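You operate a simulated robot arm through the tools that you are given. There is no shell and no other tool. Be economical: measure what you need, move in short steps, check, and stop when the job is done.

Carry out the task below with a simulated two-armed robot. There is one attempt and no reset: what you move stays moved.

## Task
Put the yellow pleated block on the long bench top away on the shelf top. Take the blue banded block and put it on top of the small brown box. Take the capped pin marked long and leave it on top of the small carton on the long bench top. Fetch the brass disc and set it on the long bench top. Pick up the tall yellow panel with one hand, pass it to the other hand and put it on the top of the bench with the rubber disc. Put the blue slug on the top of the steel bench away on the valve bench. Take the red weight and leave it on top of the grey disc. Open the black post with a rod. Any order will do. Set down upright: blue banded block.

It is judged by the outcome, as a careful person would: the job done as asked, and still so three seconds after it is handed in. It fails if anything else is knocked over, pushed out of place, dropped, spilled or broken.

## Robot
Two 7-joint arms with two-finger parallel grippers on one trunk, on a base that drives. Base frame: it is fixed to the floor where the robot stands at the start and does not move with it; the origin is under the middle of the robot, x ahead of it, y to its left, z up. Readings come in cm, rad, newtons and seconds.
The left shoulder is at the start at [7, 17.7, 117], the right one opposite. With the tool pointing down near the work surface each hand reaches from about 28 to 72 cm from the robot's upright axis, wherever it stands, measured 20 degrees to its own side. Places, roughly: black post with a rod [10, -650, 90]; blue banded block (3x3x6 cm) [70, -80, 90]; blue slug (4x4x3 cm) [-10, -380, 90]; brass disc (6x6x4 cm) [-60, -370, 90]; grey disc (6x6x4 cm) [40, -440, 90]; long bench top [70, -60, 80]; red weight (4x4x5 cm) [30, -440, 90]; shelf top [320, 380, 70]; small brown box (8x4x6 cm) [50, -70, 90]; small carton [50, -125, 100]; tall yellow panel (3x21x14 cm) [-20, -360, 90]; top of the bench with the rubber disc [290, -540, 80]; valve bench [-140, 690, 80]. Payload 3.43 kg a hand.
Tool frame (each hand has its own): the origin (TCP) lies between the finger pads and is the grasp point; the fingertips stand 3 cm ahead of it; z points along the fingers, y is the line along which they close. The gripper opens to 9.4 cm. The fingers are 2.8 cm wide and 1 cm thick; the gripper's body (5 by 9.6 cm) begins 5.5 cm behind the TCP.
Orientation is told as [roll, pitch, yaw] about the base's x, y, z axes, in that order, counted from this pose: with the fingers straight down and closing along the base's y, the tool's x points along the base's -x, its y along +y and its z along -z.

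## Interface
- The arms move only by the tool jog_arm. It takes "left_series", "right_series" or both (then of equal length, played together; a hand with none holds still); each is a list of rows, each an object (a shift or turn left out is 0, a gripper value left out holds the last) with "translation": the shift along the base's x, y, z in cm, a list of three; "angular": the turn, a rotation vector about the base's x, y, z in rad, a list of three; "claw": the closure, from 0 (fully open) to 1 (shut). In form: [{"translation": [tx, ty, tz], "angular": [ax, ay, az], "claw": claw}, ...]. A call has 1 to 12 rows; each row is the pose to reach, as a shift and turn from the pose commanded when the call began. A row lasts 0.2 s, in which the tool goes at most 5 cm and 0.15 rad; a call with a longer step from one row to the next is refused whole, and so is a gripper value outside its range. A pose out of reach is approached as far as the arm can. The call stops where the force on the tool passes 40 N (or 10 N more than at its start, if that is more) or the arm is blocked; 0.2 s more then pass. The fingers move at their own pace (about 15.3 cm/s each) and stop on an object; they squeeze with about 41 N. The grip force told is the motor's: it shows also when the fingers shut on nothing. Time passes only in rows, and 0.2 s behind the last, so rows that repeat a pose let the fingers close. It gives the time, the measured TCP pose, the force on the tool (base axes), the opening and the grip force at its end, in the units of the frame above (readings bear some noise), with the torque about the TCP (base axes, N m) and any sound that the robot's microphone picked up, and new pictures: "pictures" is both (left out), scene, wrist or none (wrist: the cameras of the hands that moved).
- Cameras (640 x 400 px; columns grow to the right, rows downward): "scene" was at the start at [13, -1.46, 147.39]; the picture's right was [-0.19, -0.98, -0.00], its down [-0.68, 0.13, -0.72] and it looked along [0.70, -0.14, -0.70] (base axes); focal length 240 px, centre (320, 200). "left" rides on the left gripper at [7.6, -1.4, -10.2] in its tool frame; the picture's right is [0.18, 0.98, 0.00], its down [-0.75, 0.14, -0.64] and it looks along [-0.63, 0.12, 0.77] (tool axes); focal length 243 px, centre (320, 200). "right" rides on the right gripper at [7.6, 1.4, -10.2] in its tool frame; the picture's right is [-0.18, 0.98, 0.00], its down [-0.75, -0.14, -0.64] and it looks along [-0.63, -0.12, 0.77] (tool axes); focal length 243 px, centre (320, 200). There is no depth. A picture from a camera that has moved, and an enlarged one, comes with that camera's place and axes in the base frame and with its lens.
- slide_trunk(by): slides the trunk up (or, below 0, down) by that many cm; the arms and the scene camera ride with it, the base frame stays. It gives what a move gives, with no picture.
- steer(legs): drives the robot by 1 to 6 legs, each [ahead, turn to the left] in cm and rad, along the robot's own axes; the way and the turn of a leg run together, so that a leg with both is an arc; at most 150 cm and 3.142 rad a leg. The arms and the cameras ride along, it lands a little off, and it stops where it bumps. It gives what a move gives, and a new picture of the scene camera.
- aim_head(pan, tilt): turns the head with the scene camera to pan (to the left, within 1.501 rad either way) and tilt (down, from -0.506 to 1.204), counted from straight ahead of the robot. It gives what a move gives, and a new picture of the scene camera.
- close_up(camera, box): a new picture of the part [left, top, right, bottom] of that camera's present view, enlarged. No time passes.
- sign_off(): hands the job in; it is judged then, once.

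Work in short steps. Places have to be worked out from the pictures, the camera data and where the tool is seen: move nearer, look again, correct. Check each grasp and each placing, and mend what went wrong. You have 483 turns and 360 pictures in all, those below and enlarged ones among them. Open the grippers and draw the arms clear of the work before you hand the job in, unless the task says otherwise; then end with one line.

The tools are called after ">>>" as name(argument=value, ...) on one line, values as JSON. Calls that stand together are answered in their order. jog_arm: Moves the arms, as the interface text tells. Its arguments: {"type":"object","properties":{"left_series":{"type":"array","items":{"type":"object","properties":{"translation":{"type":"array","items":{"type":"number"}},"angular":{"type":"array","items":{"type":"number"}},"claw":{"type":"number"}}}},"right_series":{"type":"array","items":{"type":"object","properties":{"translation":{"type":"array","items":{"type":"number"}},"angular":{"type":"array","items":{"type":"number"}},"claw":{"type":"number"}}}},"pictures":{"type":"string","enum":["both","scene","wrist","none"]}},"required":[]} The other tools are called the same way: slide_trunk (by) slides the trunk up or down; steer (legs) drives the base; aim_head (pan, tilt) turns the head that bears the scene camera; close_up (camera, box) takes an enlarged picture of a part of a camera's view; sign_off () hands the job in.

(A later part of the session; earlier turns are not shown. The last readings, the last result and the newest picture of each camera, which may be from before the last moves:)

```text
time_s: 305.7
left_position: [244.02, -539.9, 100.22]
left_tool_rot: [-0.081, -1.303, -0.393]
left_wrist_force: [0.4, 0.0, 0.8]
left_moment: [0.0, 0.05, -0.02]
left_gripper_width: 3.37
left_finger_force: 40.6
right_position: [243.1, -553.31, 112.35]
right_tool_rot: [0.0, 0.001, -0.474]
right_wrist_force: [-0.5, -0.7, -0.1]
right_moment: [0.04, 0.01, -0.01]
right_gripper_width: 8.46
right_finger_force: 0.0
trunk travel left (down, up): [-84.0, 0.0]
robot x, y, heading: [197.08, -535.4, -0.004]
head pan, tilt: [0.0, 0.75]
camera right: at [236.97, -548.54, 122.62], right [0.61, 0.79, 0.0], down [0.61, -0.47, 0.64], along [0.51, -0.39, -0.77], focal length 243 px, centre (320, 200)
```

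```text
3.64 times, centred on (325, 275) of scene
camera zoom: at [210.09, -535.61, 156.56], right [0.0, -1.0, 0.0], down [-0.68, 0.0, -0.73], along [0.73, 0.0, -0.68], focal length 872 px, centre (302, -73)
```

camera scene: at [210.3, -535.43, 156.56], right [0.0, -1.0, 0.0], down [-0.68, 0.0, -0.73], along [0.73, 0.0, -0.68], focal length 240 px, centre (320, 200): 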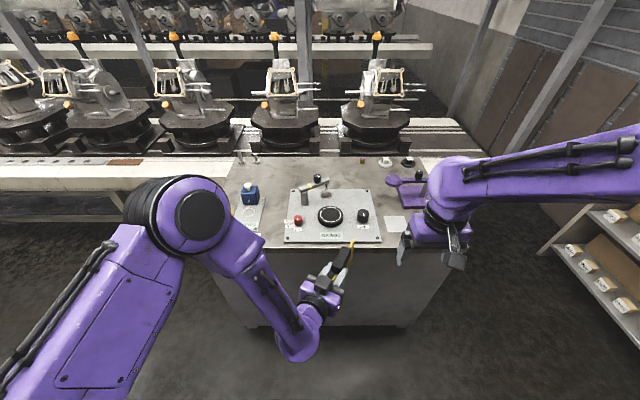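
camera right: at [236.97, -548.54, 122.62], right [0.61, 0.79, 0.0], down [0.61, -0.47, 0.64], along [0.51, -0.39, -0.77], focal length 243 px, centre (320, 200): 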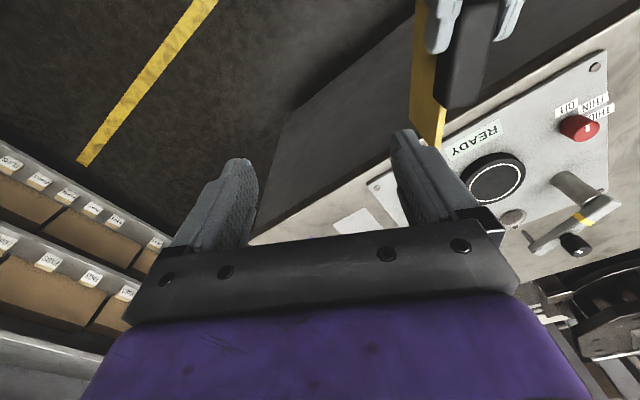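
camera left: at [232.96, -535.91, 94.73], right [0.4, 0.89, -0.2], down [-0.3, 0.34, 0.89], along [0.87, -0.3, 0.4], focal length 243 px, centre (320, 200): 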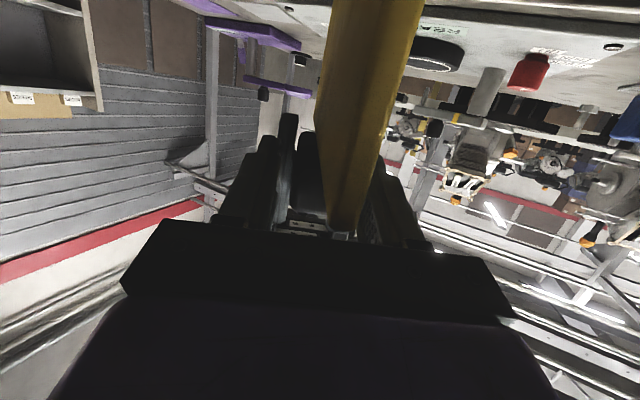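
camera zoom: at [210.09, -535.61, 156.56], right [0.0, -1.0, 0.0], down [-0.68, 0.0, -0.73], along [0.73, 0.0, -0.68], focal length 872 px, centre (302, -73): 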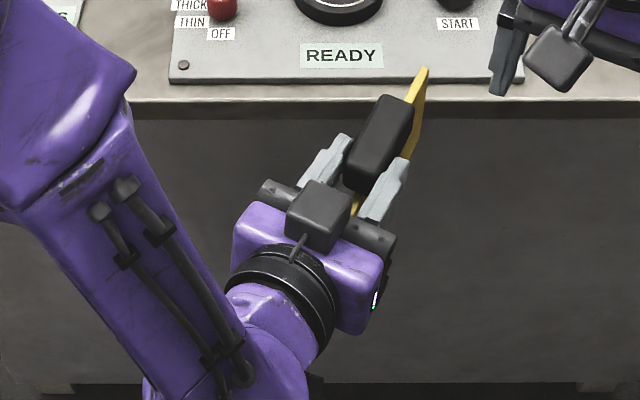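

>>> close_up(camera="scene", box=[210, 140, 450, 290])

```text
2.67 times, centred on (330, 215) of scene
camera zoom: at [210.09, -535.61, 156.56], right [0.0, -1.0, 0.0], down [-0.68, 0.0, -0.73], along [0.73, 0.0, -0.68], focal length 640 px, centre (293, 160)
```

zoom: 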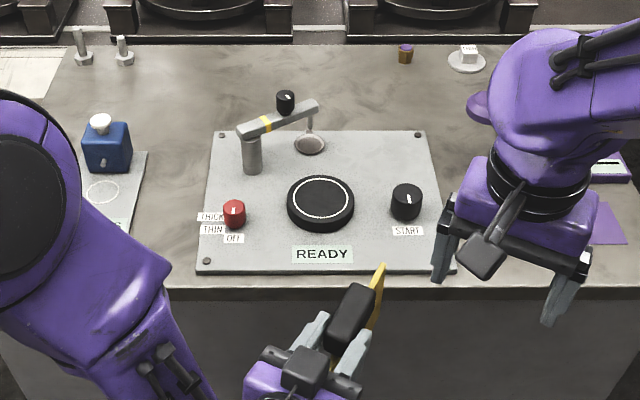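

Grip restored. The gap between the boards (y≈−512…−522, x≥262) suits the panel standing along x. Move the left hand to y≈−517, yaw 0, raised 10 cm.

>>> jog_arm(left_series=[{"translation": [0, 1, 2.5], "angular": [0, 0, 0.03]}, {"translation": [0, 4, 5], "angular": [0, 0, 0.12]}, {"translation": [0, 8, 7.5], "angular": [0, 0, 0.2]}, {"translation": [0, 12, 9], "angular": [0, 0, 0.28]}, {"translation": [0, 16, 10], "angular": [0, 0, 0.36]}, {"translation": [0, 20, 10], "angular": [0, 0, 0.44]}, {"translation": [0, 22.9, 10], "angular": [0, 0, 0.475]}], right_series=[{"translation": [0, -1, 0], "angular": [0, 0, 0.08]}, {"translation": [0, -2, 0], "angular": [0, 0, 0.16]}, {"translation": [0, -3, 0], "angular": [0, 0, 0.24]}, {"translation": [-1, -4, 0], "angular": [0, 0, 0.32]}, {"translation": [-2, -5, 0], "angular": [0, 0, 0.4]}, {"translation": [-3, -6, 0], "angular": [0, 0, 0.47]}, {"translation": [-4, -7, 0], "angular": [0, 0, 0.47]}], pictures="scene")

```text
time_s: 307.3
left_position: [244.42, -517.15, 109.81]
left_tool_rot: [-0.09, -1.301, 0.09]
left_wrist_force: [0.4, -1.0, -1.1]
left_moment: [-0.02, 0.07, 0.01]
left_gripper_width: 3.36
left_finger_force: 41.3
left hand out of reach, approached as far as the arm can: row 7
right_position: [239.29, -560.11, 112.41]
right_tool_rot: [-0.002, 0.0, -0.005]
right_wrist_force: [-0.3, 0.6, 0.2]
right_moment: [0.0, 0.03, 0.03]
right_gripper_width: 8.46
right_finger_force: 0.0
trunk travel left (down, up): [-84.0, 0.0]
robot x, y, heading: [196.54, -535.35, -0.009]
head pan, tilt: [0.0, 0.75]
camera scene: at [210.25, -535.4, 156.55], right [0.0, -1.0, 0.0], down [-0.68, 0.0, -0.73], along [0.73, 0.0, -0.68], focal length 240 px, centre (320, 200)
```

scene: 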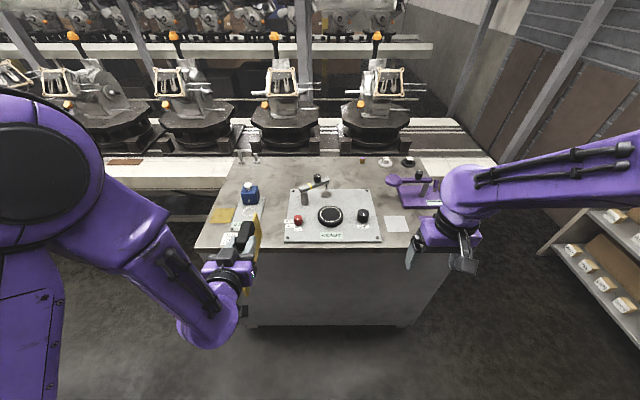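

>>> steer(legs=[[12, 0], [12.5, 0]])

>>> aim_head(pan=0.35, tilt=0.95)

>>> close_up(camera="scene", box=[220, 100, 420, 300])

```text
time_s: 309.4
left_position: [268.73, -517.18, 109.97]
left_tool_rot: [-0.089, -1.301, 0.088]
left_wrist_force: [0.2, -0.3, -1.2]
left_moment: [-0.04, 0.06, -0.03]
left_gripper_width: 3.36
left_finger_force: 40.7
right_position: [263.64, -560.18, 112.5]
right_tool_rot: [-0.002, 0.001, -0.005]
right_wrist_force: [0.3, 0.4, 0.4]
right_moment: [-0.03, 0.0, -0.04]
right_gripper_width: 8.46
right_finger_force: 0.1
trunk travel left (down, up): [-84.0, 0.0]
robot x, y, heading: [221.49, -535.61, -0.005]
head pan, tilt: [0.0, 0.75]
camera scene: at [234.51, -535.49, 156.56], right [0.0, -1.0, 0.0], down [-0.68, 0.0, -0.73], along [0.73, 0.0, -0.68], focal length 240 px, centre (320, 200)
```

scene: 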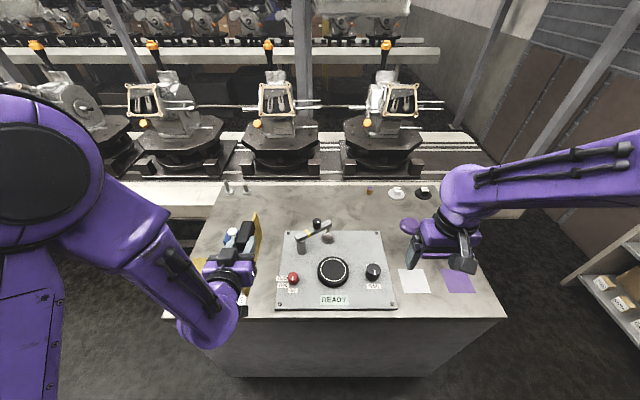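

```text
time_s: 310.2
left_position: [268.89, -517.05, 109.89]
left_tool_rot: [-0.087, -1.301, 0.087]
left_wrist_force: [0.9, 0.6, -1.2]
left_moment: [-0.04, 0.05, 0.02]
left_gripper_width: 3.37
left_finger_force: 41.1
right_position: [263.5, -560.21, 112.36]
right_tool_rot: [-0.002, 0.002, -0.005]
right_wrist_force: [0.7, -0.8, 0.2]
right_moment: [0.04, -0.01, 0.0]
right_gripper_width: 8.48
right_finger_force: 0.0
trunk travel left (down, up): [-84.0, 0.0]
robot x, y, heading: [221.24, -535.6, -0.002]
head pan, tilt: [0.351, 0.949]
camera scene: at [233.27, -533.0, 154.99], right [0.34, -0.94, 0.0], down [-0.77, -0.28, -0.58], along [0.55, 0.2, -0.81], focal length 240 px, centre (320, 200)
```

scene: 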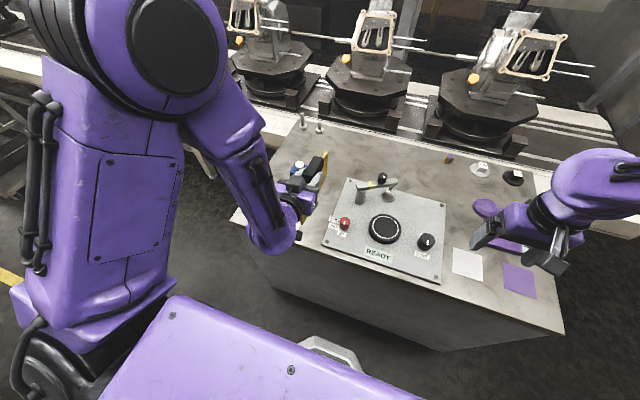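

```text
2.00 times, centred on (320, 200) of scene
camera zoom: at [233.27, -533.0, 154.99], right [0.34, -0.94, 0.0], down [-0.77, -0.28, -0.58], along [0.55, 0.2, -0.81], focal length 480 px, centre (320, 200)
```

zoom: 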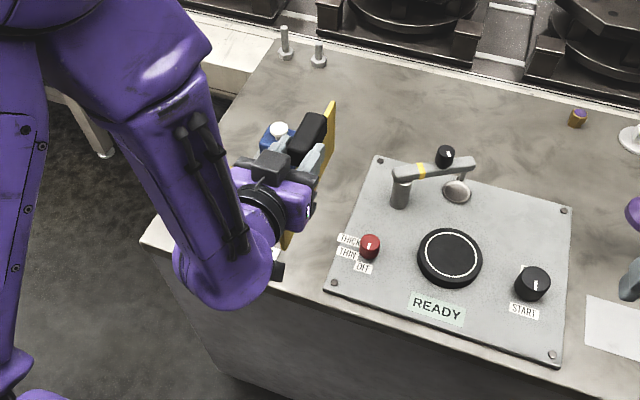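

Lower the panel toward the bench in the gap.

>>> jog_arm(left_series=[{"translation": [0.3, 0, -3]}, {"translation": [0.3, 0, -6]}, {"translation": [0.3, 0, -9]}, {"translation": [0.3, 0, -10.5]}, {"translation": [0.3, 0, -11]}], pictures="none")

>>> close_up(camera="scene", box=[250, 120, 370, 240])

>>> close_up(camera="left", box=[0, 0, 640, 400])

```text
time_s: 311.4
left_position: [269.09, -517.14, 98.76]
left_tool_rot: [-0.09, -1.3, 0.09]
left_wrist_force: [-0.8, -0.1, -0.8]
left_moment: [-0.02, 0.07, 0.0]
left_gripper_width: 3.38
left_finger_force: 40.8
right_position: [263.45, -560.09, 112.34]
right_tool_rot: [-0.002, 0.0, -0.005]
right_wrist_force: [0.2, 0.1, 0.2]
right_moment: [-0.05, -0.01, 0.02]
right_gripper_width: 8.46
right_finger_force: 0.2
trunk travel left (down, up): [-84.0, 0.0]
robot x, y, heading: [221.77, -535.48, -0.004]
head pan, tilt: [0.351, 0.949]
```

```text
3.33 times, centred on (310, 180) of scene
camera zoom: at [233.19, -533.0, 155.0], right [0.34, -0.94, 0.0], down [-0.76, -0.28, -0.58], along [0.55, 0.2, -0.81], focal length 799 px, centre (353, 267)
```

zoom: 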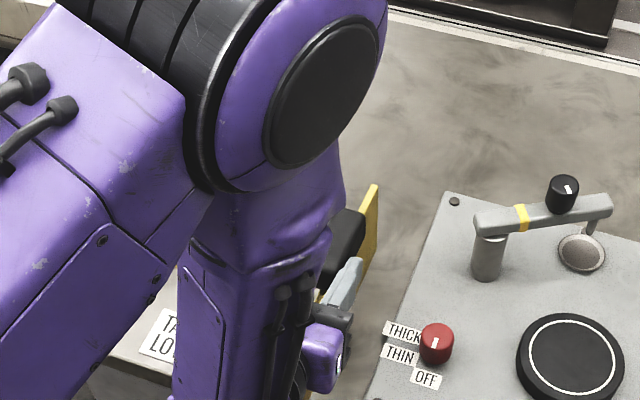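

```text
1.00 times, centred on (320, 200) of left
camera zoom: at [257.35, -518.79, 94.02], right [-0.05, 0.98, -0.2], down [-0.42, 0.16, 0.89], along [0.91, 0.13, 0.4], focal length 243 px, centre (320, 200)
```

zoom: 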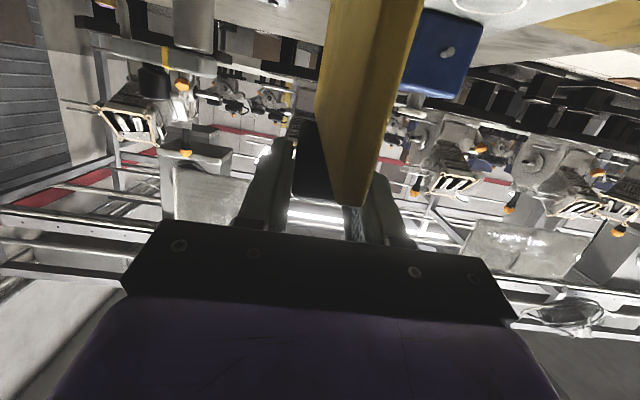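

>>> close_up(camera="left", box=[270, 0, 470, 220])

```text
1.82 times, centred on (370, 110) of left
camera zoom: at [257.35, -518.79, 94.02], right [-0.05, 0.98, -0.2], down [-0.42, 0.16, 0.89], along [0.91, 0.13, 0.4], focal length 441 px, centre (229, 364)
```

zoom: 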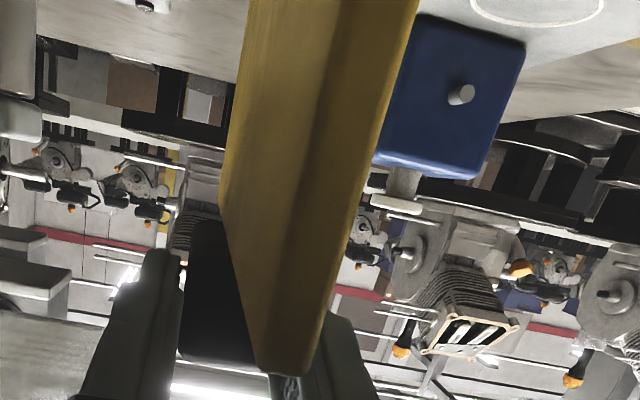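

The plate's near edge computes as vertical. Lower finely to contact.

>>> jog_arm(left_series=[{"translation": [0, 0, -0.4]}, {"translation": [0, 0, -0.8]}], pictures="none")

>>> jog_arm(left_series=[{"translation": [0, 0, -0.25]}, {"translation": [0, 0, -0.5]}], pictures="none")

```text
time_s: 312.0
left_position: [269.02, -517.26, 98.05]
left_tool_rot: [-0.09, -1.3, 0.09]
left_wrist_force: [-0.4, -0.1, -1.2]
left_moment: [-0.03, 0.07, 0.0]
left_gripper_width: 3.37
left_finger_force: 41.2
right_position: [263.48, -560.19, 112.27]
right_tool_rot: [-0.002, -0.002, -0.006]
right_wrist_force: [-0.4, -0.1, 0.1]
right_moment: [0.03, 0.01, 0.01]
right_gripper_width: 8.45
right_finger_force: 0.0
trunk travel left (down, up): [-84.0, 0.0]
robot x, y, heading: [221.64, -535.67, -0.002]
head pan, tilt: [0.351, 0.949]
```

```text
time_s: 312.6
left_position: [269.12, -517.17, 97.63]
left_tool_rot: [-0.087, -1.302, 0.089]
left_wrist_force: [0.5, 0.9, -0.1]
left_moment: [0.0, -0.28, 0.0]
left_gripper_width: 3.35
left_finger_force: 40.5
right_position: [263.58, -560.11, 112.38]
right_tool_rot: [-0.003, 0.002, -0.004]
right_wrist_force: [-0.3, 0.3, 0.3]
right_moment: [0.01, -0.01, 0.03]
right_gripper_width: 8.49
right_finger_force: 0.0
trunk travel left (down, up): [-84.0, 0.0]
robot x, y, heading: [221.12, -535.67, -0.003]
head pan, tilt: [0.351, 0.949]
```

>>> jog_arm(left_series=[{"translation": [0, 0, -0.2]}, {"translation": [0, 0, -0.4]}], pictures="none")

>>> jog_arm(left_series=[{"translation": [0, 0, -0.2]}, {"translation": [0, 0, -0.4]}], pictures="none")

```text
time_s: 313.2
left_position: [268.92, -517.32, 97.4]
left_tool_rot: [-0.088, -1.306, 0.089]
left_wrist_force: [-5.1, -0.1, 11.8]
left_moment: [0.06, -1.26, 0.03]
left_gripper_width: 3.36
left_finger_force: 41.0
right_position: [263.28, -560.05, 112.39]
right_tool_rot: [-0.001, -0.001, -0.005]
right_wrist_force: [-0.1, -0.2, -0.2]
right_moment: [-0.04, -0.03, -0.01]
right_gripper_width: 8.46
right_finger_force: 0.1
trunk travel left (down, up): [-84.0, 0.0]
robot x, y, heading: [221.34, -535.37, -0.002]
head pan, tilt: [0.351, 0.949]
```

```text
time_s: 313.8
left_position: [269.04, -517.24, 97.19]
left_tool_rot: [-0.09, -1.309, 0.09]
left_wrist_force: [-2.6, -0.6, 33.0]
left_moment: [0.05, 0.41, -0.06]
left_gripper_width: 3.36
left_finger_force: 41.1
right_position: [263.06, -560.27, 112.56]
right_tool_rot: [-0.001, -0.005, -0.003]
right_wrist_force: [0.1, 0.0, -0.9]
right_moment: [0.01, 0.01, 0.0]
right_gripper_width: 8.47
right_finger_force: 0.0
trunk travel left (down, up): [-84.0, 0.0]
robot x, y, heading: [221.04, -535.5, -0.007]
head pan, tilt: [0.351, 0.949]
```

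Flush contact (33 N). Ease up and open by only a few millimetres, so the fingers can catch it if it leans.

>>> jog_arm(left_series=[{"translation": [0, 0, 0.2]}, {"translation": [0, 0, 0.25], "claw": 0.58}, {"translation": [0, 0, 0.25], "claw": 0.58}, {"translation": [0, 0, 0.25], "claw": 0.56}, {"translation": [0, 0, 0.25], "claw": 0.55}, {"translation": [0, 0, 0.25], "claw": 0.55}], pictures="wrist")

>>> close_up(camera="left", box=[270, 0, 470, 220])

```text
time_s: 315.2
left_position: [269.18, -517.24, 97.05]
left_tool_rot: [-0.087, -1.302, 0.086]
left_wrist_force: [-0.3, -0.7, 0.2]
left_moment: [-0.04, 0.0, -0.03]
left_gripper_width: 4.24
left_finger_force: 0.0
right_position: [263.56, -560.03, 112.39]
right_tool_rot: [-0.001, 0.001, -0.004]
right_wrist_force: [-0.2, -0.2, -0.2]
right_moment: [-0.02, -0.02, 0.02]
right_gripper_width: 8.46
right_finger_force: 0.1
trunk travel left (down, up): [-84.0, 0.0]
robot x, y, heading: [221.29, -535.5, -0.002]
head pan, tilt: [0.351, 0.949]
camera left: at [257.35, -518.8, 92.28], right [-0.05, 0.98, -0.2], down [-0.42, 0.16, 0.89], along [0.91, 0.13, 0.4], focal length 243 px, centre (320, 200)
```

left: 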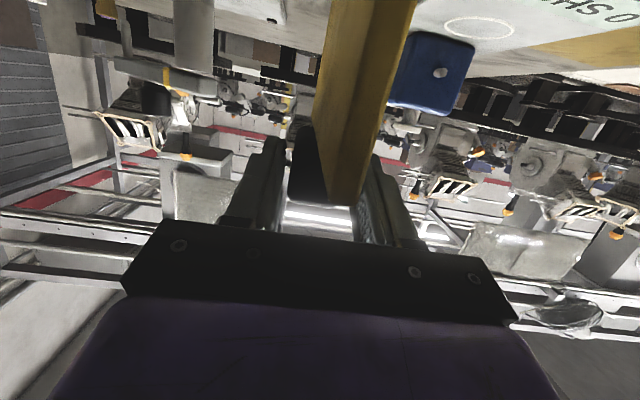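

```text
1.82 times, centred on (370, 110) of left
camera zoom: at [257.35, -518.8, 92.28], right [-0.05, 0.98, -0.2], down [-0.42, 0.16, 0.89], along [0.91, 0.13, 0.4], focal length 441 px, centre (229, 364)
```

zoom: 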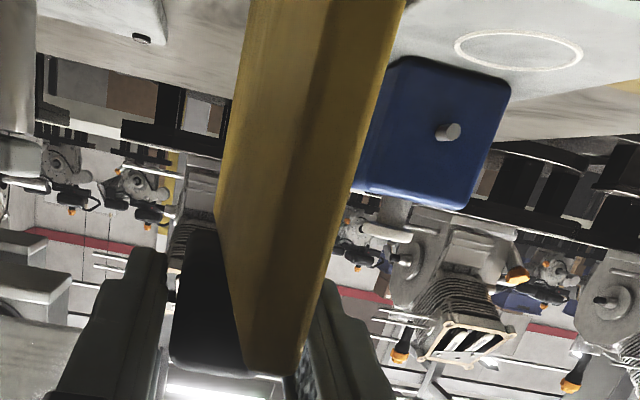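

Looks upright within a degree. Open wider and watch for any lean.

>>> jog_arm(left_series=[{"claw": 0.5}, {"claw": 0.45}, {"claw": 0.45}, {"claw": 0.45}, {"claw": 0.45}], pictures="none")

>>> close_up(camera="left", box=[270, 0, 470, 220])

```text
time_s: 316.4
left_position: [269.12, -517.36, 96.95]
left_tool_rot: [-0.09, -1.302, 0.088]
left_wrist_force: [-0.1, -0.1, 0.2]
left_moment: [0.04, 0.02, -0.01]
left_gripper_width: 5.17
left_finger_force: 0.0
right_position: [263.44, -560.15, 112.42]
right_tool_rot: [-0.004, -0.001, -0.005]
right_wrist_force: [0.3, 0.3, 0.3]
right_moment: [0.03, 0.04, 0.03]
right_gripper_width: 8.49
right_finger_force: 0.2
trunk travel left (down, up): [-84.0, 0.0]
robot x, y, heading: [221.58, -535.46, -0.003]
head pan, tilt: [0.351, 0.949]
```

```text
1.82 times, centred on (370, 110) of left
camera zoom: at [257.38, -518.79, 92.27], right [-0.05, 0.98, -0.2], down [-0.42, 0.16, 0.89], along [0.91, 0.13, 0.4], focal length 441 px, centre (229, 364)
```

zoom: 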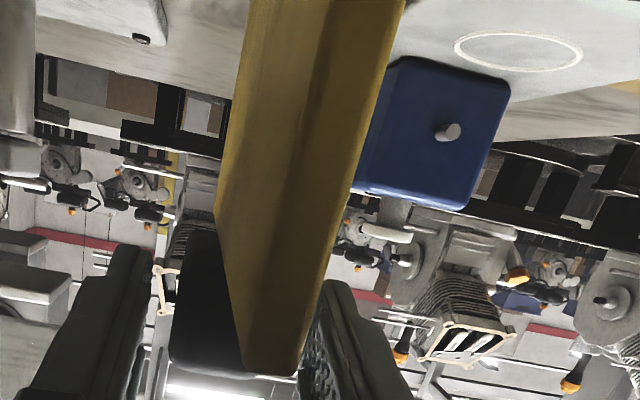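

It stands by itself. Withdraw the left hand straight back.

>>> jog_arm(left_series=[{"translation": [-1, 0, 0.1], "claw": 0.4}, {"translation": [-2, 0, 0.2]}, {"translation": [-3, 0, 0.3]}, {"translation": [-4, 0, 0.4]}], pictures="wrist")

```text
time_s: 317.4
left_position: [265.01, -517.19, 97.5]
left_tool_rot: [-0.087, -1.303, 0.088]
left_wrist_force: [-0.5, 0.0, -0.2]
left_moment: [0.01, 0.02, -0.02]
left_gripper_width: 5.63
left_finger_force: 0.1
right_position: [263.46, -560.18, 112.49]
right_tool_rot: [-0.002, 0.001, -0.005]
right_wrist_force: [-0.3, 0.7, 0.3]
right_moment: [-0.02, 0.03, -0.02]
right_gripper_width: 8.46
right_finger_force: 0.1
trunk travel left (down, up): [-84.0, 0.0]
robot x, y, heading: [221.6, -535.45, -0.005]
head pan, tilt: [0.351, 0.949]
camera left: at [253.25, -518.83, 92.73], right [-0.05, 0.98, -0.2], down [-0.42, 0.16, 0.89], along [0.91, 0.13, 0.4], focal length 243 px, centre (320, 200)
```

left: 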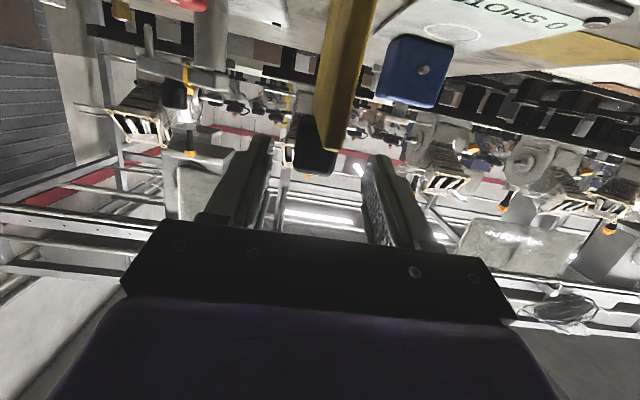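

Still standing. Continue back and up with the arm, then back the base away slowly.

>>> jog_arm(left_series=[{"translation": [-2, 0, 0.3]}, {"translation": [-4, 0, 0.5]}, {"translation": [-6, 0, 0.5]}], pictures="none")

>>> steer(legs=[[-10, 0], [-35, 0]])

>>> aim_head(pan=0.2, tilt=0.6)

>>> close_up(camera="scene", box=[240, 160, 400, 280])

```text
time_s: 318.2
left_position: [259.04, -517.16, 98.08]
left_tool_rot: [-0.09, -1.301, 0.089]
left_wrist_force: [0.2, -0.7, 0.2]
left_moment: [0.02, -0.03, 0.02]
left_gripper_width: 5.64
left_finger_force: 0.1
right_position: [263.45, -560.1, 112.48]
right_tool_rot: [-0.002, -0.001, -0.004]
right_wrist_force: [0.0, 0.2, 0.1]
right_moment: [0.04, 0.01, 0.01]
right_gripper_width: 8.48
right_finger_force: 0.0
trunk travel left (down, up): [-84.0, 0.0]
robot x, y, heading: [221.13, -535.55, -0.003]
head pan, tilt: [0.351, 0.949]
```

```text
time_s: 321.2
left_position: [214.47, -516.98, 97.95]
left_tool_rot: [-0.088, -1.301, 0.088]
left_wrist_force: [0.0, 0.6, -0.4]
left_moment: [-0.03, 0.0, -0.04]
left_gripper_width: 5.61
left_finger_force: 0.0
right_position: [219.18, -560.02, 112.3]
right_tool_rot: [-0.002, 0.001, -0.005]
right_wrist_force: [1.0, 0.1, 0.4]
right_moment: [-0.01, 0.03, 0.0]
right_gripper_width: 8.46
right_finger_force: 0.1
trunk travel left (down, up): [-84.0, 0.0]
robot x, y, heading: [176.82, -535.78, 0.001]
head pan, tilt: [0.351, 0.949]
camera scene: at [188.79, -532.87, 154.98], right [0.34, -0.94, 0.0], down [-0.77, -0.28, -0.58], along [0.55, 0.2, -0.81], focal length 240 px, centre (320, 200)
```

scene: 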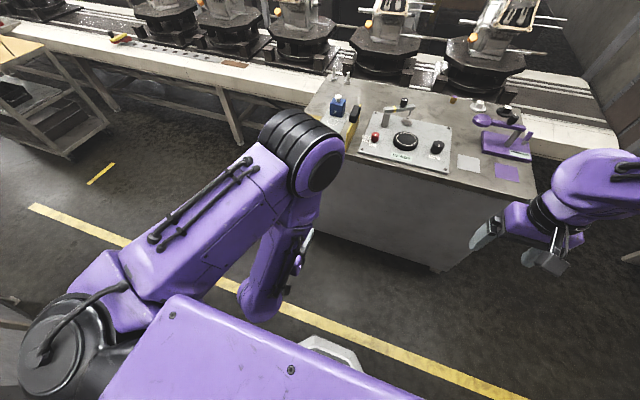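

```text
time_s: 322.0
left_position: [214.47, -516.94, 98.04]
left_tool_rot: [-0.089, -1.303, 0.09]
left_wrist_force: [-0.4, 0.9, -0.2]
left_moment: [-0.02, -0.01, -0.01]
left_gripper_width: 5.62
left_finger_force: 0.0
right_position: [218.95, -559.97, 112.38]
right_tool_rot: [-0.001, 0.001, -0.005]
right_wrist_force: [0.7, 0.8, -0.6]
right_moment: [-0.02, 0.0, -0.02]
right_gripper_width: 8.44
right_finger_force: 0.1
trunk travel left (down, up): [-84.0, 0.0]
robot x, y, heading: [176.66, -535.45, -0.003]
head pan, tilt: [0.201, 0.6]
camera scene: at [190.39, -533.6, 157.84], right [0.2, -0.98, 0.0], down [-0.55, -0.11, -0.82], along [0.81, 0.16, -0.57], focal length 240 px, centre (320, 200)
```

scene: 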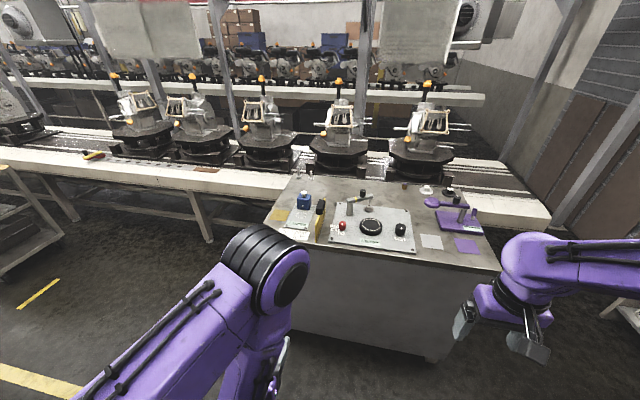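

```text
3.33 times, centred on (320, 220) of scene
camera zoom: at [190.39, -533.6, 157.84], right [0.2, -0.98, 0.0], down [-0.55, -0.11, -0.82], along [0.81, 0.16, -0.57], focal length 799 px, centre (320, 133)
```

zoom: 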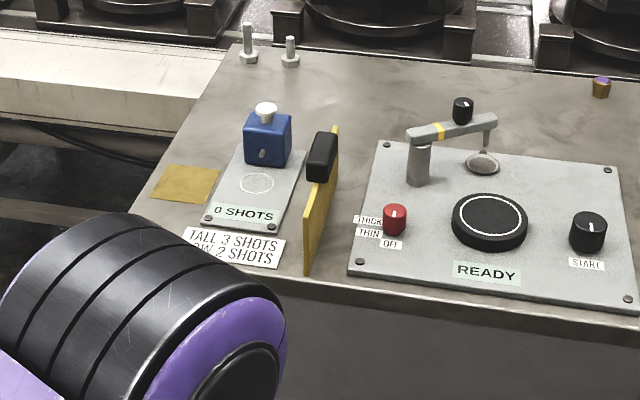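

Panel stands on the target bench. Now level the left hand again and drive round to the back aisle for the red weight.

>>> jog_arm(left_series=[{"translation": [0, 1, 2], "angular": [0.01, 0.13, 0]}, {"translation": [0, 3, 4], "angular": [0.02, 0.26, 0]}, {"translation": [0, 5, 6], "angular": [0.03, 0.39, 0]}, {"translation": [0, 7, 8], "angular": [0.03, 0.52, 0]}, {"translation": [0, 9, 10], "angular": [0.03, 0.65, 0]}, {"translation": [0, 11, 12], "angular": [0.03, 0.78, 0]}, {"translation": [0, 12, 14], "angular": [0.03, 0.91, 0]}, {"translation": [-1, 13, 16], "angular": [0.03, 1.04, 0]}, {"translation": [-2, 14, 17], "angular": [0.03, 1.17, 0]}, {"translation": [-2, 15, 18], "angular": [0.03, 1.3, 0], "claw": 0}], pictures="none")

>>> steer(legs=[[-10, 0], [0, 3.13]])

>>> aim_head(pan=0, tilt=0.45)

```text
time_s: 324.2
left_position: [212.93, -501.84, 115.61]
left_tool_rot: [0.0, -0.003, 0.012]
left_wrist_force: [0.1, 0.4, 0.1]
left_moment: [-0.01, 0.04, 0.02]
left_gripper_width: 9.41
left_finger_force: 0.0
left hand out of reach, approached as far as the arm can: row 1, 2, 3, 4, 5, 6, 7, 8, 9, 10
right_position: [219.13, -559.74, 112.45]
right_tool_rot: [-0.004, 0.002, -0.006]
right_wrist_force: [0.1, 0.6, -0.1]
right_moment: [0.0, 0.05, 0.0]
right_gripper_width: 8.47
right_finger_force: 0.1
trunk travel left (down, up): [-84.0, 0.0]
robot x, y, heading: [177.21, -535.31, -0.003]
head pan, tilt: [0.201, 0.6]
```

```text
time_s: 332.7
left_position: [130.6, -568.61, 115.5]
left_tool_rot: [0.002, -0.004, -3.137]
left_wrist_force: [-0.2, 0.8, 0.5]
left_moment: [0.01, -0.03, -0.04]
left_gripper_width: 9.43
left_finger_force: 0.1
right_position: [124.87, -510.6, 112.35]
right_tool_rot: [-0.001, 0.002, 3.131]
right_wrist_force: [0.2, -0.6, 0.0]
right_moment: [0.03, 0.03, 0.02]
right_gripper_width: 8.47
right_finger_force: 0.1
trunk travel left (down, up): [-84.0, 0.0]
robot x, y, heading: [166.65, -535.33, 3.136]
head pan, tilt: [0.201, 0.6]
camera scene: at [153.07, -536.91, 157.84], right [-0.19, 0.98, 0.0], down [0.55, 0.11, -0.83], along [-0.81, -0.16, -0.56], focal length 240 px, centre (320, 200)
```

scene: 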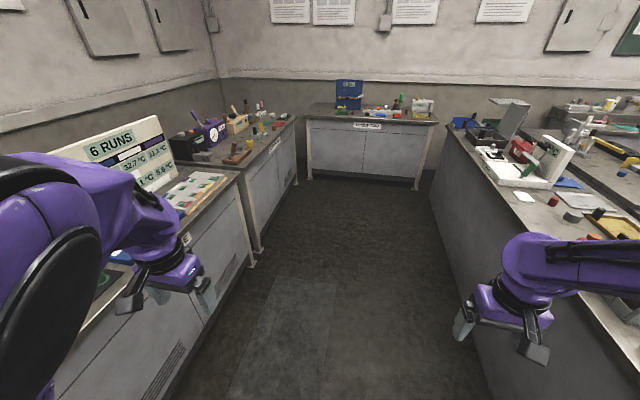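

```text
time_s: 333.5
left_position: [130.54, -568.66, 115.42]
left_tool_rot: [-0.004, -0.002, -3.137]
left_wrist_force: [-0.4, -0.3, 0.3]
left_moment: [0.0, 0.02, 0.0]
left_gripper_width: 9.39
left_finger_force: 0.1
right_position: [124.75, -510.5, 112.3]
right_tool_rot: [-0.002, 0.0, 3.132]
right_wrist_force: [0.2, -0.2, -0.1]
right_moment: [-0.03, -0.01, 0.02]
right_gripper_width: 8.44
right_finger_force: 0.0
trunk travel left (down, up): [-84.0, 0.0]
robot x, y, heading: [166.75, -535.18, 3.132]
head pan, tilt: [0.0, 0.45]
camera scene: at [152.55, -535.16, 159.19], right [0.01, 1.0, 0.0], down [0.44, 0.0, -0.9], along [-0.9, 0.01, -0.44], focal length 240 px, centre (320, 200)
```

scene: 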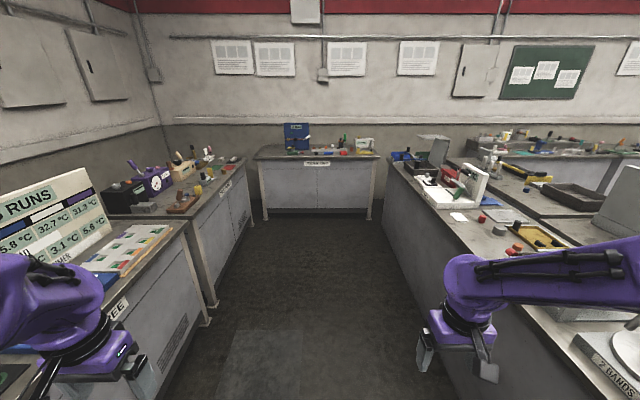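

>>> steer(legs=[[146, 0], [0, -1.565], [30, 0]])

>>> aim_head(pan=-0.15, tilt=0.8)

```text
time_s: 346.2
left_position: [-16.37, -472.26, 115.56]
left_tool_rot: [-0.003, -0.001, 1.624]
left_wrist_force: [0.4, 0.0, 0.0]
left_moment: [0.02, 0.05, -0.03]
left_gripper_width: 9.39
left_finger_force: 0.1
right_position: [41.16, -463.97, 112.44]
right_tool_rot: [-0.002, -0.003, 1.604]
right_wrist_force: [0.6, 0.0, 0.2]
right_moment: [0.03, 0.0, 0.02]
right_gripper_width: 8.44
right_finger_force: 0.2
trunk travel left (down, up): [-84.0, 0.0]
robot x, y, heading: [18.69, -506.77, 1.611]
head pan, tilt: [0.0, 0.45]
camera scene: at [17.91, -492.81, 159.22], right [1.0, 0.04, 0.0], down [0.02, -0.43, -0.9], along [-0.03, 0.9, -0.43], focal length 240 px, centre (320, 200)
```

scene: 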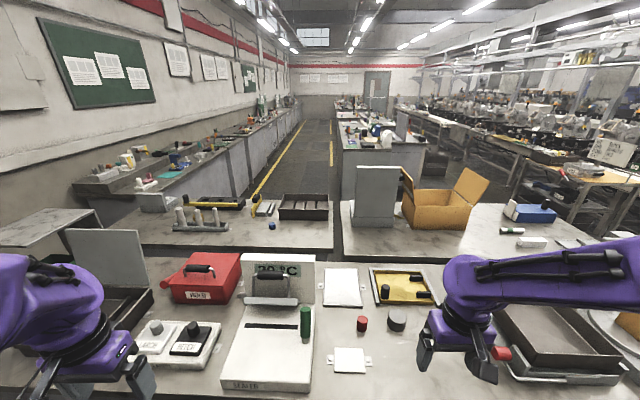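

```text
time_s: 347.1
left_position: [-16.39, -472.17, 115.49]
left_tool_rot: [-0.003, 0.0, 1.624]
left_wrist_force: [0.2, 0.2, -1.0]
left_moment: [-0.01, 0.0, -0.03]
left_gripper_width: 9.44
left_finger_force: 0.0
right_position: [41.25, -463.63, 112.33]
right_tool_rot: [-0.001, 0.002, 1.606]
right_wrist_force: [-0.5, 1.8, 0.2]
right_moment: [0.0, 0.02, 0.01]
right_gripper_width: 8.48
right_finger_force: 0.0
trunk travel left (down, up): [-84.0, 0.0]
robot x, y, heading: [18.84, -506.83, 1.612]
head pan, tilt: [-0.15, 0.799]
camera scene: at [19.15, -493.64, 156.15], right [0.99, -0.11, 0.0], down [-0.08, -0.71, -0.7], along [0.08, 0.69, -0.72], focal length 240 px, centre (320, 200)
```

scene: 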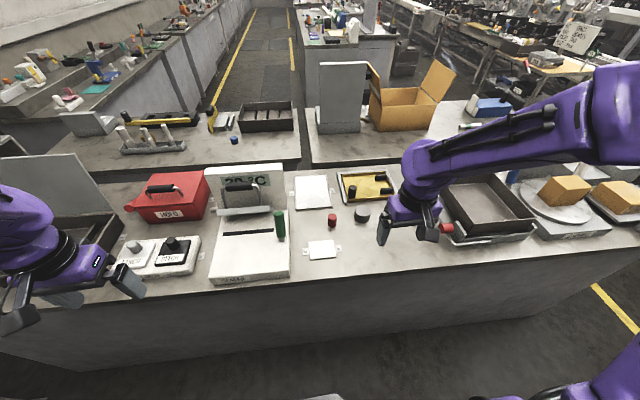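

>>> close_up(camera="scene", box=[290, 170, 410, 270])

```text
4.00 times, centred on (350, 220) of scene
camera zoom: at [19.15, -493.64, 156.15], right [0.99, -0.11, 0.0], down [-0.08, -0.71, -0.7], along [0.08, 0.69, -0.72], focal length 959 px, centre (200, 120)
```

zoom: 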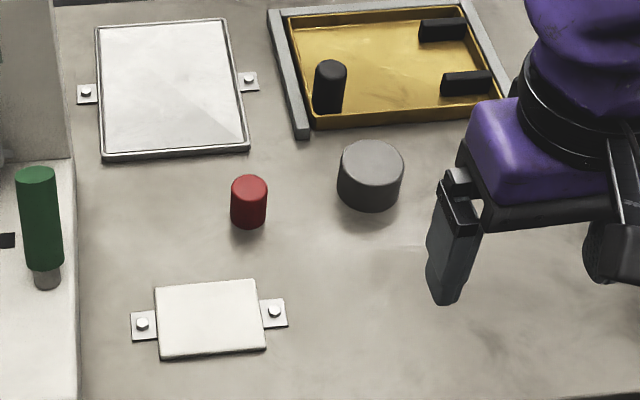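

Red weight ≈[29.9,-438], top 89.7; grey disc ≈[41.6,-436], top 89. Drive 13 cm forward and take the red weight with the right hand.

>>> steer(legs=[[13, -0.04]])

>>> jog_arm(right_series=[{"translation": [-3, 3, 0], "claw": 0.4}, {"translation": [-6, 6, -1]}, {"translation": [-9, 9, -3]}, {"translation": [-10.8, 11, -7]}], pictures="wrist")

>>> close_up(camera="right", box=[220, 60, 420, 210])

```text
time_s: 348.3
left_position: [-15.31, -458.28, 115.55]
left_tool_rot: [-0.004, -0.003, 1.582]
left_wrist_force: [-0.4, 0.7, -0.5]
left_moment: [0.02, -0.01, -0.03]
left_gripper_width: 9.39
left_finger_force: 0.0
right_position: [42.76, -452.11, 112.5]
right_tool_rot: [-0.001, -0.003, 1.568]
right_wrist_force: [-0.3, -0.2, -0.8]
right_moment: [0.01, -0.02, 0.03]
right_gripper_width: 8.47
right_finger_force: 0.0
trunk travel left (down, up): [-84.0, 0.0]
robot x, y, heading: [18.08, -494.28, 1.567]
head pan, tilt: [-0.15, 0.799]
camera scene: at [19.41, -481.26, 156.18], right [0.99, -0.15, 0.0], down [-0.11, -0.71, -0.7], along [0.11, 0.69, -0.72], focal length 240 px, centre (320, 200)
```

scene: 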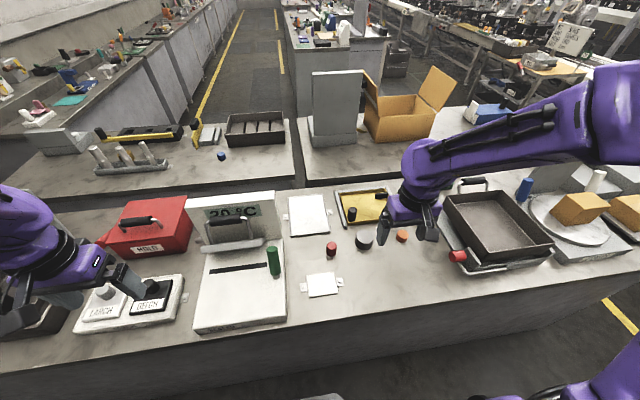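

```text
time_s: 349.3
left_position: [-15.23, -457.93, 115.37]
left_tool_rot: [-0.006, -0.002, 1.585]
left_wrist_force: [-0.5, -0.8, -0.1]
left_moment: [-0.02, -0.01, 0.03]
left_gripper_width: 9.39
left_finger_force: 0.1
right_position: [31.97, -440.52, 105.22]
right_tool_rot: [-0.002, 0.002, 1.568]
right_wrist_force: [-0.4, -0.9, -1.2]
right_moment: [0.04, -0.03, 0.01]
right_gripper_width: 5.64
right_finger_force: 0.0
trunk travel left (down, up): [-84.0, 0.0]
robot x, y, heading: [18.46, -494.17, 1.572]
head pan, tilt: [-0.15, 0.799]
camera right: at [30.41, -448.13, 115.57], right [-0.98, 0.19, 0.0], down [0.14, 0.75, 0.64], along [0.12, 0.63, -0.77], focal length 243 px, centre (320, 200)
```

right: 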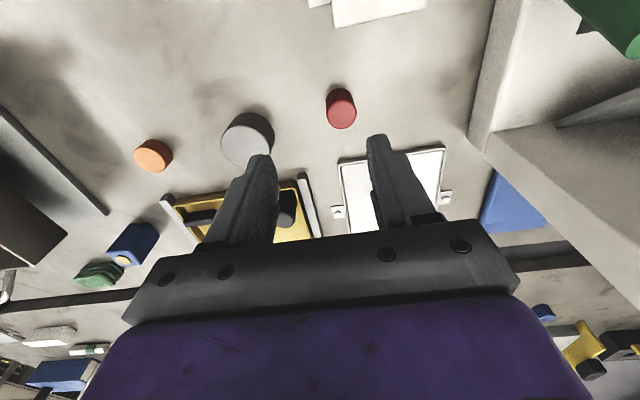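

```text
2.67 times, centred on (320, 135) of right
camera zoom: at [30.41, -448.13, 115.57], right [-0.98, 0.19, 0.0], down [0.14, 0.75, 0.64], along [0.12, 0.63, -0.77], focal length 647 px, centre (320, 373)
```

zoom: 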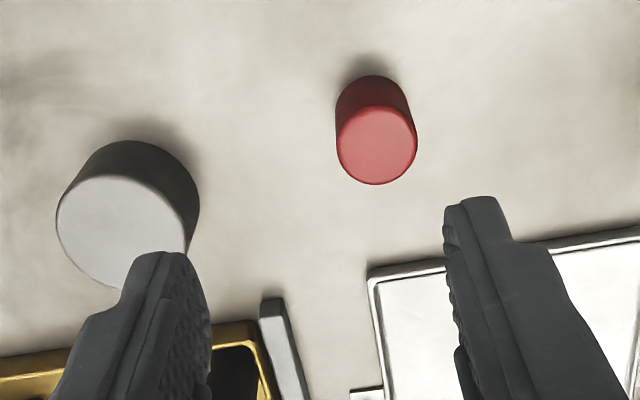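

>>> jog_arm(right_series=[{"translation": [-2, 2.4, -4.5]}, {"translation": [-2, 2.4, -9]}, {"translation": [-2, 2.4, -13]}, {"translation": [-2, 2.4, -16.3]}, {"translation": [-2, 2.4, -16.3], "claw": 0.8}, {"translation": [-2, 2.4, -16.3], "claw": 0.95}, {"translation": [-2, 2.4, -16.3], "claw": 0.95}, {"translation": [-2, 2.4, -12.5], "claw": 0.95}, {"translation": [-2, 2.4, -8], "claw": 0.95}], pictures="wrist")

```text
refused: row 1 steps farther than a row can; nothing moved
```

>>> jog_arm(right_series=[{"translation": [-1.5, 1.8, -3]}, {"translation": [-2, 2.4, -7]}, {"translation": [-2, 2.4, -11.5]}, {"translation": [-2, 2.4, -15]}, {"translation": [-2, 2.4, -16.3]}, {"translation": [-2, 2.4, -16.3], "claw": 0.8}, {"translation": [-2, 2.4, -16.3], "claw": 0.95}, {"translation": [-2, 2.4, -16.3], "claw": 0.95}, {"translation": [-2, 2.4, -12.5], "claw": 0.95}, {"translation": [-2, 2.4, -8], "claw": 0.95}], pictures="wrist")

```text
time_s: 351.5
left_position: [-15.19, -458.21, 115.56]
left_tool_rot: [-0.004, -0.002, 1.583]
left_wrist_force: [0.8, 0.4, -0.9]
left_moment: [0.02, -0.03, 0.01]
left_gripper_width: 9.42
left_finger_force: 0.1
right_position: [30.16, -438.85, 97.6]
right_tool_rot: [-0.001, 0.0, 1.567]
right_wrist_force: [-0.4, 0.1, -0.3]
right_moment: [-0.01, -0.02, -0.02]
right_gripper_width: 3.45
right_finger_force: 41.0
trunk travel left (down, up): [-84.0, 0.0]
robot x, y, heading: [18.36, -493.97, 1.572]
head pan, tilt: [-0.15, 0.799]
camera right: at [28.6, -446.47, 107.91], right [-0.98, 0.19, 0.0], down [0.14, 0.75, 0.64], along [0.12, 0.63, -0.77], focal length 243 px, centre (320, 200)
```

right: 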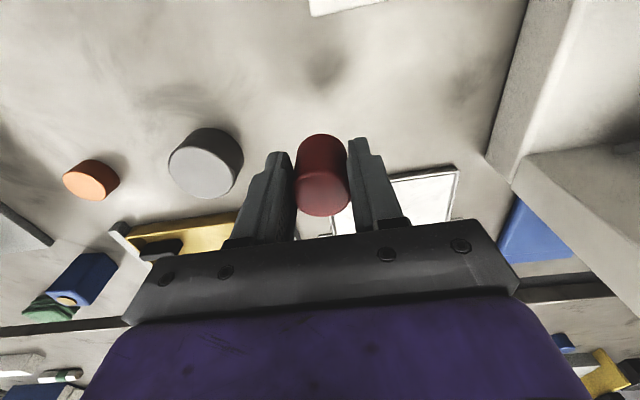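

Held. Carry over the grey disc and lower.

>>> jog_arm(right_series=[{"translation": [4, 0.8, 0]}, {"translation": [8, 1.6, 0]}, {"translation": [11.6, 2.3, 0]}, {"translation": [11.6, 2.3, -2]}], pictures="wrist")

>>> close_up(camera="scene", box=[300, 180, 440, 290])

```text
time_s: 352.5
left_position: [-15.14, -457.96, 115.41]
left_tool_rot: [-0.004, 0.001, 1.584]
left_wrist_force: [-0.8, 0.4, 0.0]
left_moment: [-0.01, 0.0, -0.01]
left_gripper_width: 9.41
left_finger_force: 0.2
right_position: [41.55, -436.2, 95.35]
right_tool_rot: [-0.001, 0.001, 1.567]
right_wrist_force: [-0.2, 0.3, -1.2]
right_moment: [-0.01, -0.02, -0.01]
right_gripper_width: 3.47
right_finger_force: 40.1
trunk travel left (down, up): [-84.0, 0.0]
robot x, y, heading: [17.95, -493.91, 1.57]
head pan, tilt: [-0.15, 0.799]
camera right: at [40.07, -443.64, 105.74], right [-0.98, 0.19, 0.0], down [0.14, 0.75, 0.64], along [0.12, 0.63, -0.77], focal length 243 px, centre (320, 200)
```

right: 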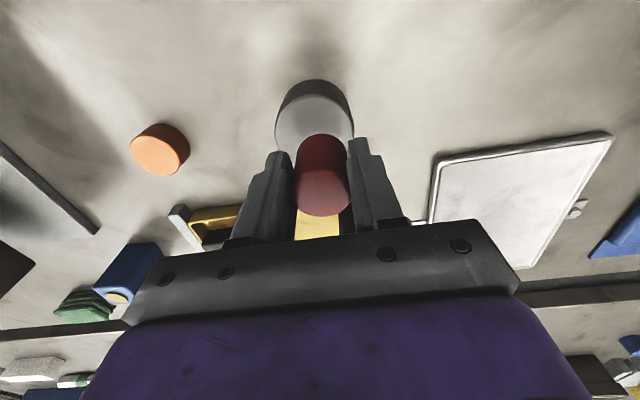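

```text
3.64 times, centred on (370, 235) of scene
camera zoom: at [19.42, -480.9, 156.14], right [0.99, -0.15, 0.0], down [-0.11, -0.71, -0.7], along [0.11, 0.69, -0.72], focal length 872 px, centre (138, 73)
```

zoom: 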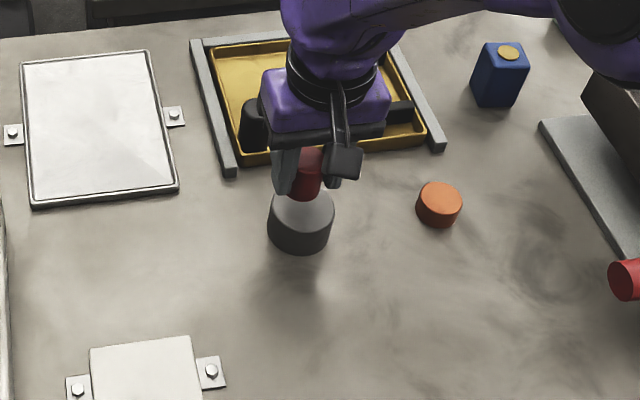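

>>> jog_arm(right_series=[{"translation": [0.3, -0.8, 0]}, {"translation": [0.3, -0.8, -1.2]}, {"translation": [0.3, -0.8, -1.7]}], pictures="none")

>>> jog_arm(right_series=[{"translation": [0, 0, -0.25]}, {"translation": [0, 0, -0.5]}], pictures="wrist")

```text
time_s: 353.3
left_position: [-15.26, -458.13, 115.5]
left_tool_rot: [-0.002, 0.0, 1.585]
left_wrist_force: [-0.5, 0.1, 1.0]
left_moment: [0.0, -0.03, -0.01]
left_gripper_width: 9.4
left_finger_force: 0.0
right_position: [41.77, -436.93, 93.71]
right_tool_rot: [-0.002, -0.001, 1.569]
right_wrist_force: [-0.4, -0.3, -0.5]
right_moment: [-0.03, -0.01, -0.01]
right_gripper_width: 3.44
right_finger_force: 41.2
trunk travel left (down, up): [-84.0, 0.0]
robot x, y, heading: [18.27, -494.03, 1.569]
head pan, tilt: [-0.15, 0.799]
```

```text
time_s: 353.9
left_position: [-15.21, -458.03, 115.46]
left_tool_rot: [-0.004, 0.0, 1.584]
left_wrist_force: [0.5, 0.2, -1.1]
left_moment: [0.04, 0.03, 0.0]
left_gripper_width: 9.39
left_finger_force: 0.1
right_position: [41.76, -436.98, 93.36]
right_tool_rot: [-0.003, 0.0, 1.568]
right_wrist_force: [-0.2, -0.1, -0.5]
right_moment: [0.0, -0.02, 0.0]
right_gripper_width: 3.47
right_finger_force: 41.0
trunk travel left (down, up): [-84.0, 0.0]
robot x, y, heading: [18.26, -494.23, 1.567]
head pan, tilt: [-0.15, 0.799]
camera right: at [40.3, -444.58, 103.56], right [-0.98, 0.19, 0.0], down [0.14, 0.75, 0.64], along [0.12, 0.63, -0.77], focal length 243 px, centre (320, 200)
```

right: 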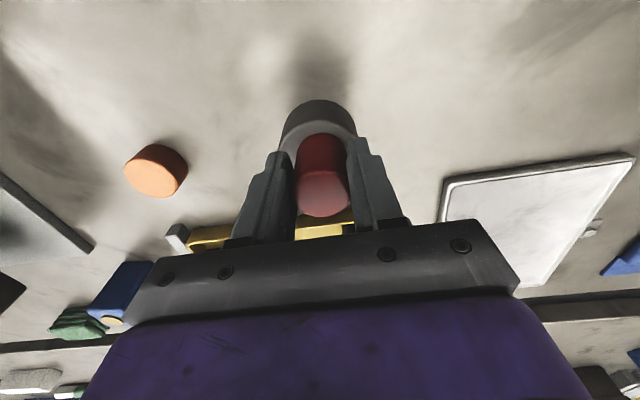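

>>> jog_arm(right_series=[{"translation": [0, 0, -0.25]}, {"translation": [0, 0, -0.5]}], pictures="none")

>>> jog_arm(right_series=[{"translation": [0, 0, -0.2]}, {"translation": [0, 0, -0.4]}], pictures="none")

```text
time_s: 354.5
left_position: [-15.24, -458.32, 115.49]
left_tool_rot: [-0.005, -0.001, 1.582]
left_wrist_force: [0.2, 0.0, 0.4]
left_moment: [-0.01, 0.0, -0.03]
left_gripper_width: 9.4
left_finger_force: 0.0
right_position: [41.82, -437.05, 93.04]
right_tool_rot: [-0.003, -0.005, 1.568]
right_wrist_force: [0.9, 0.8, 20.1]
right_moment: [-0.13, -0.03, -0.01]
right_gripper_width: 3.44
right_finger_force: 41.3
trunk travel left (down, up): [-84.0, 0.0]
robot x, y, heading: [18.26, -494.31, 1.568]
head pan, tilt: [-0.15, 0.799]
```

```text
time_s: 355.1
left_position: [-15.38, -458.27, 115.58]
left_tool_rot: [-0.004, -0.003, 1.583]
left_wrist_force: [-0.4, -1.0, -0.1]
left_moment: [-0.01, 0.0, -0.03]
left_gripper_width: 9.41
left_finger_force: 0.0
right_position: [41.86, -436.88, 92.83]
right_tool_rot: [-0.004, -0.01, 1.565]
right_wrist_force: [3.9, 8.9, 37.6]
right_moment: [0.37, -0.08, 0.05]
right_gripper_width: 3.4
right_finger_force: 40.9
trunk travel left (down, up): [-84.0, 0.0]
robot x, y, heading: [18.35, -494.31, 1.572]
head pan, tilt: [-0.15, 0.799]
```

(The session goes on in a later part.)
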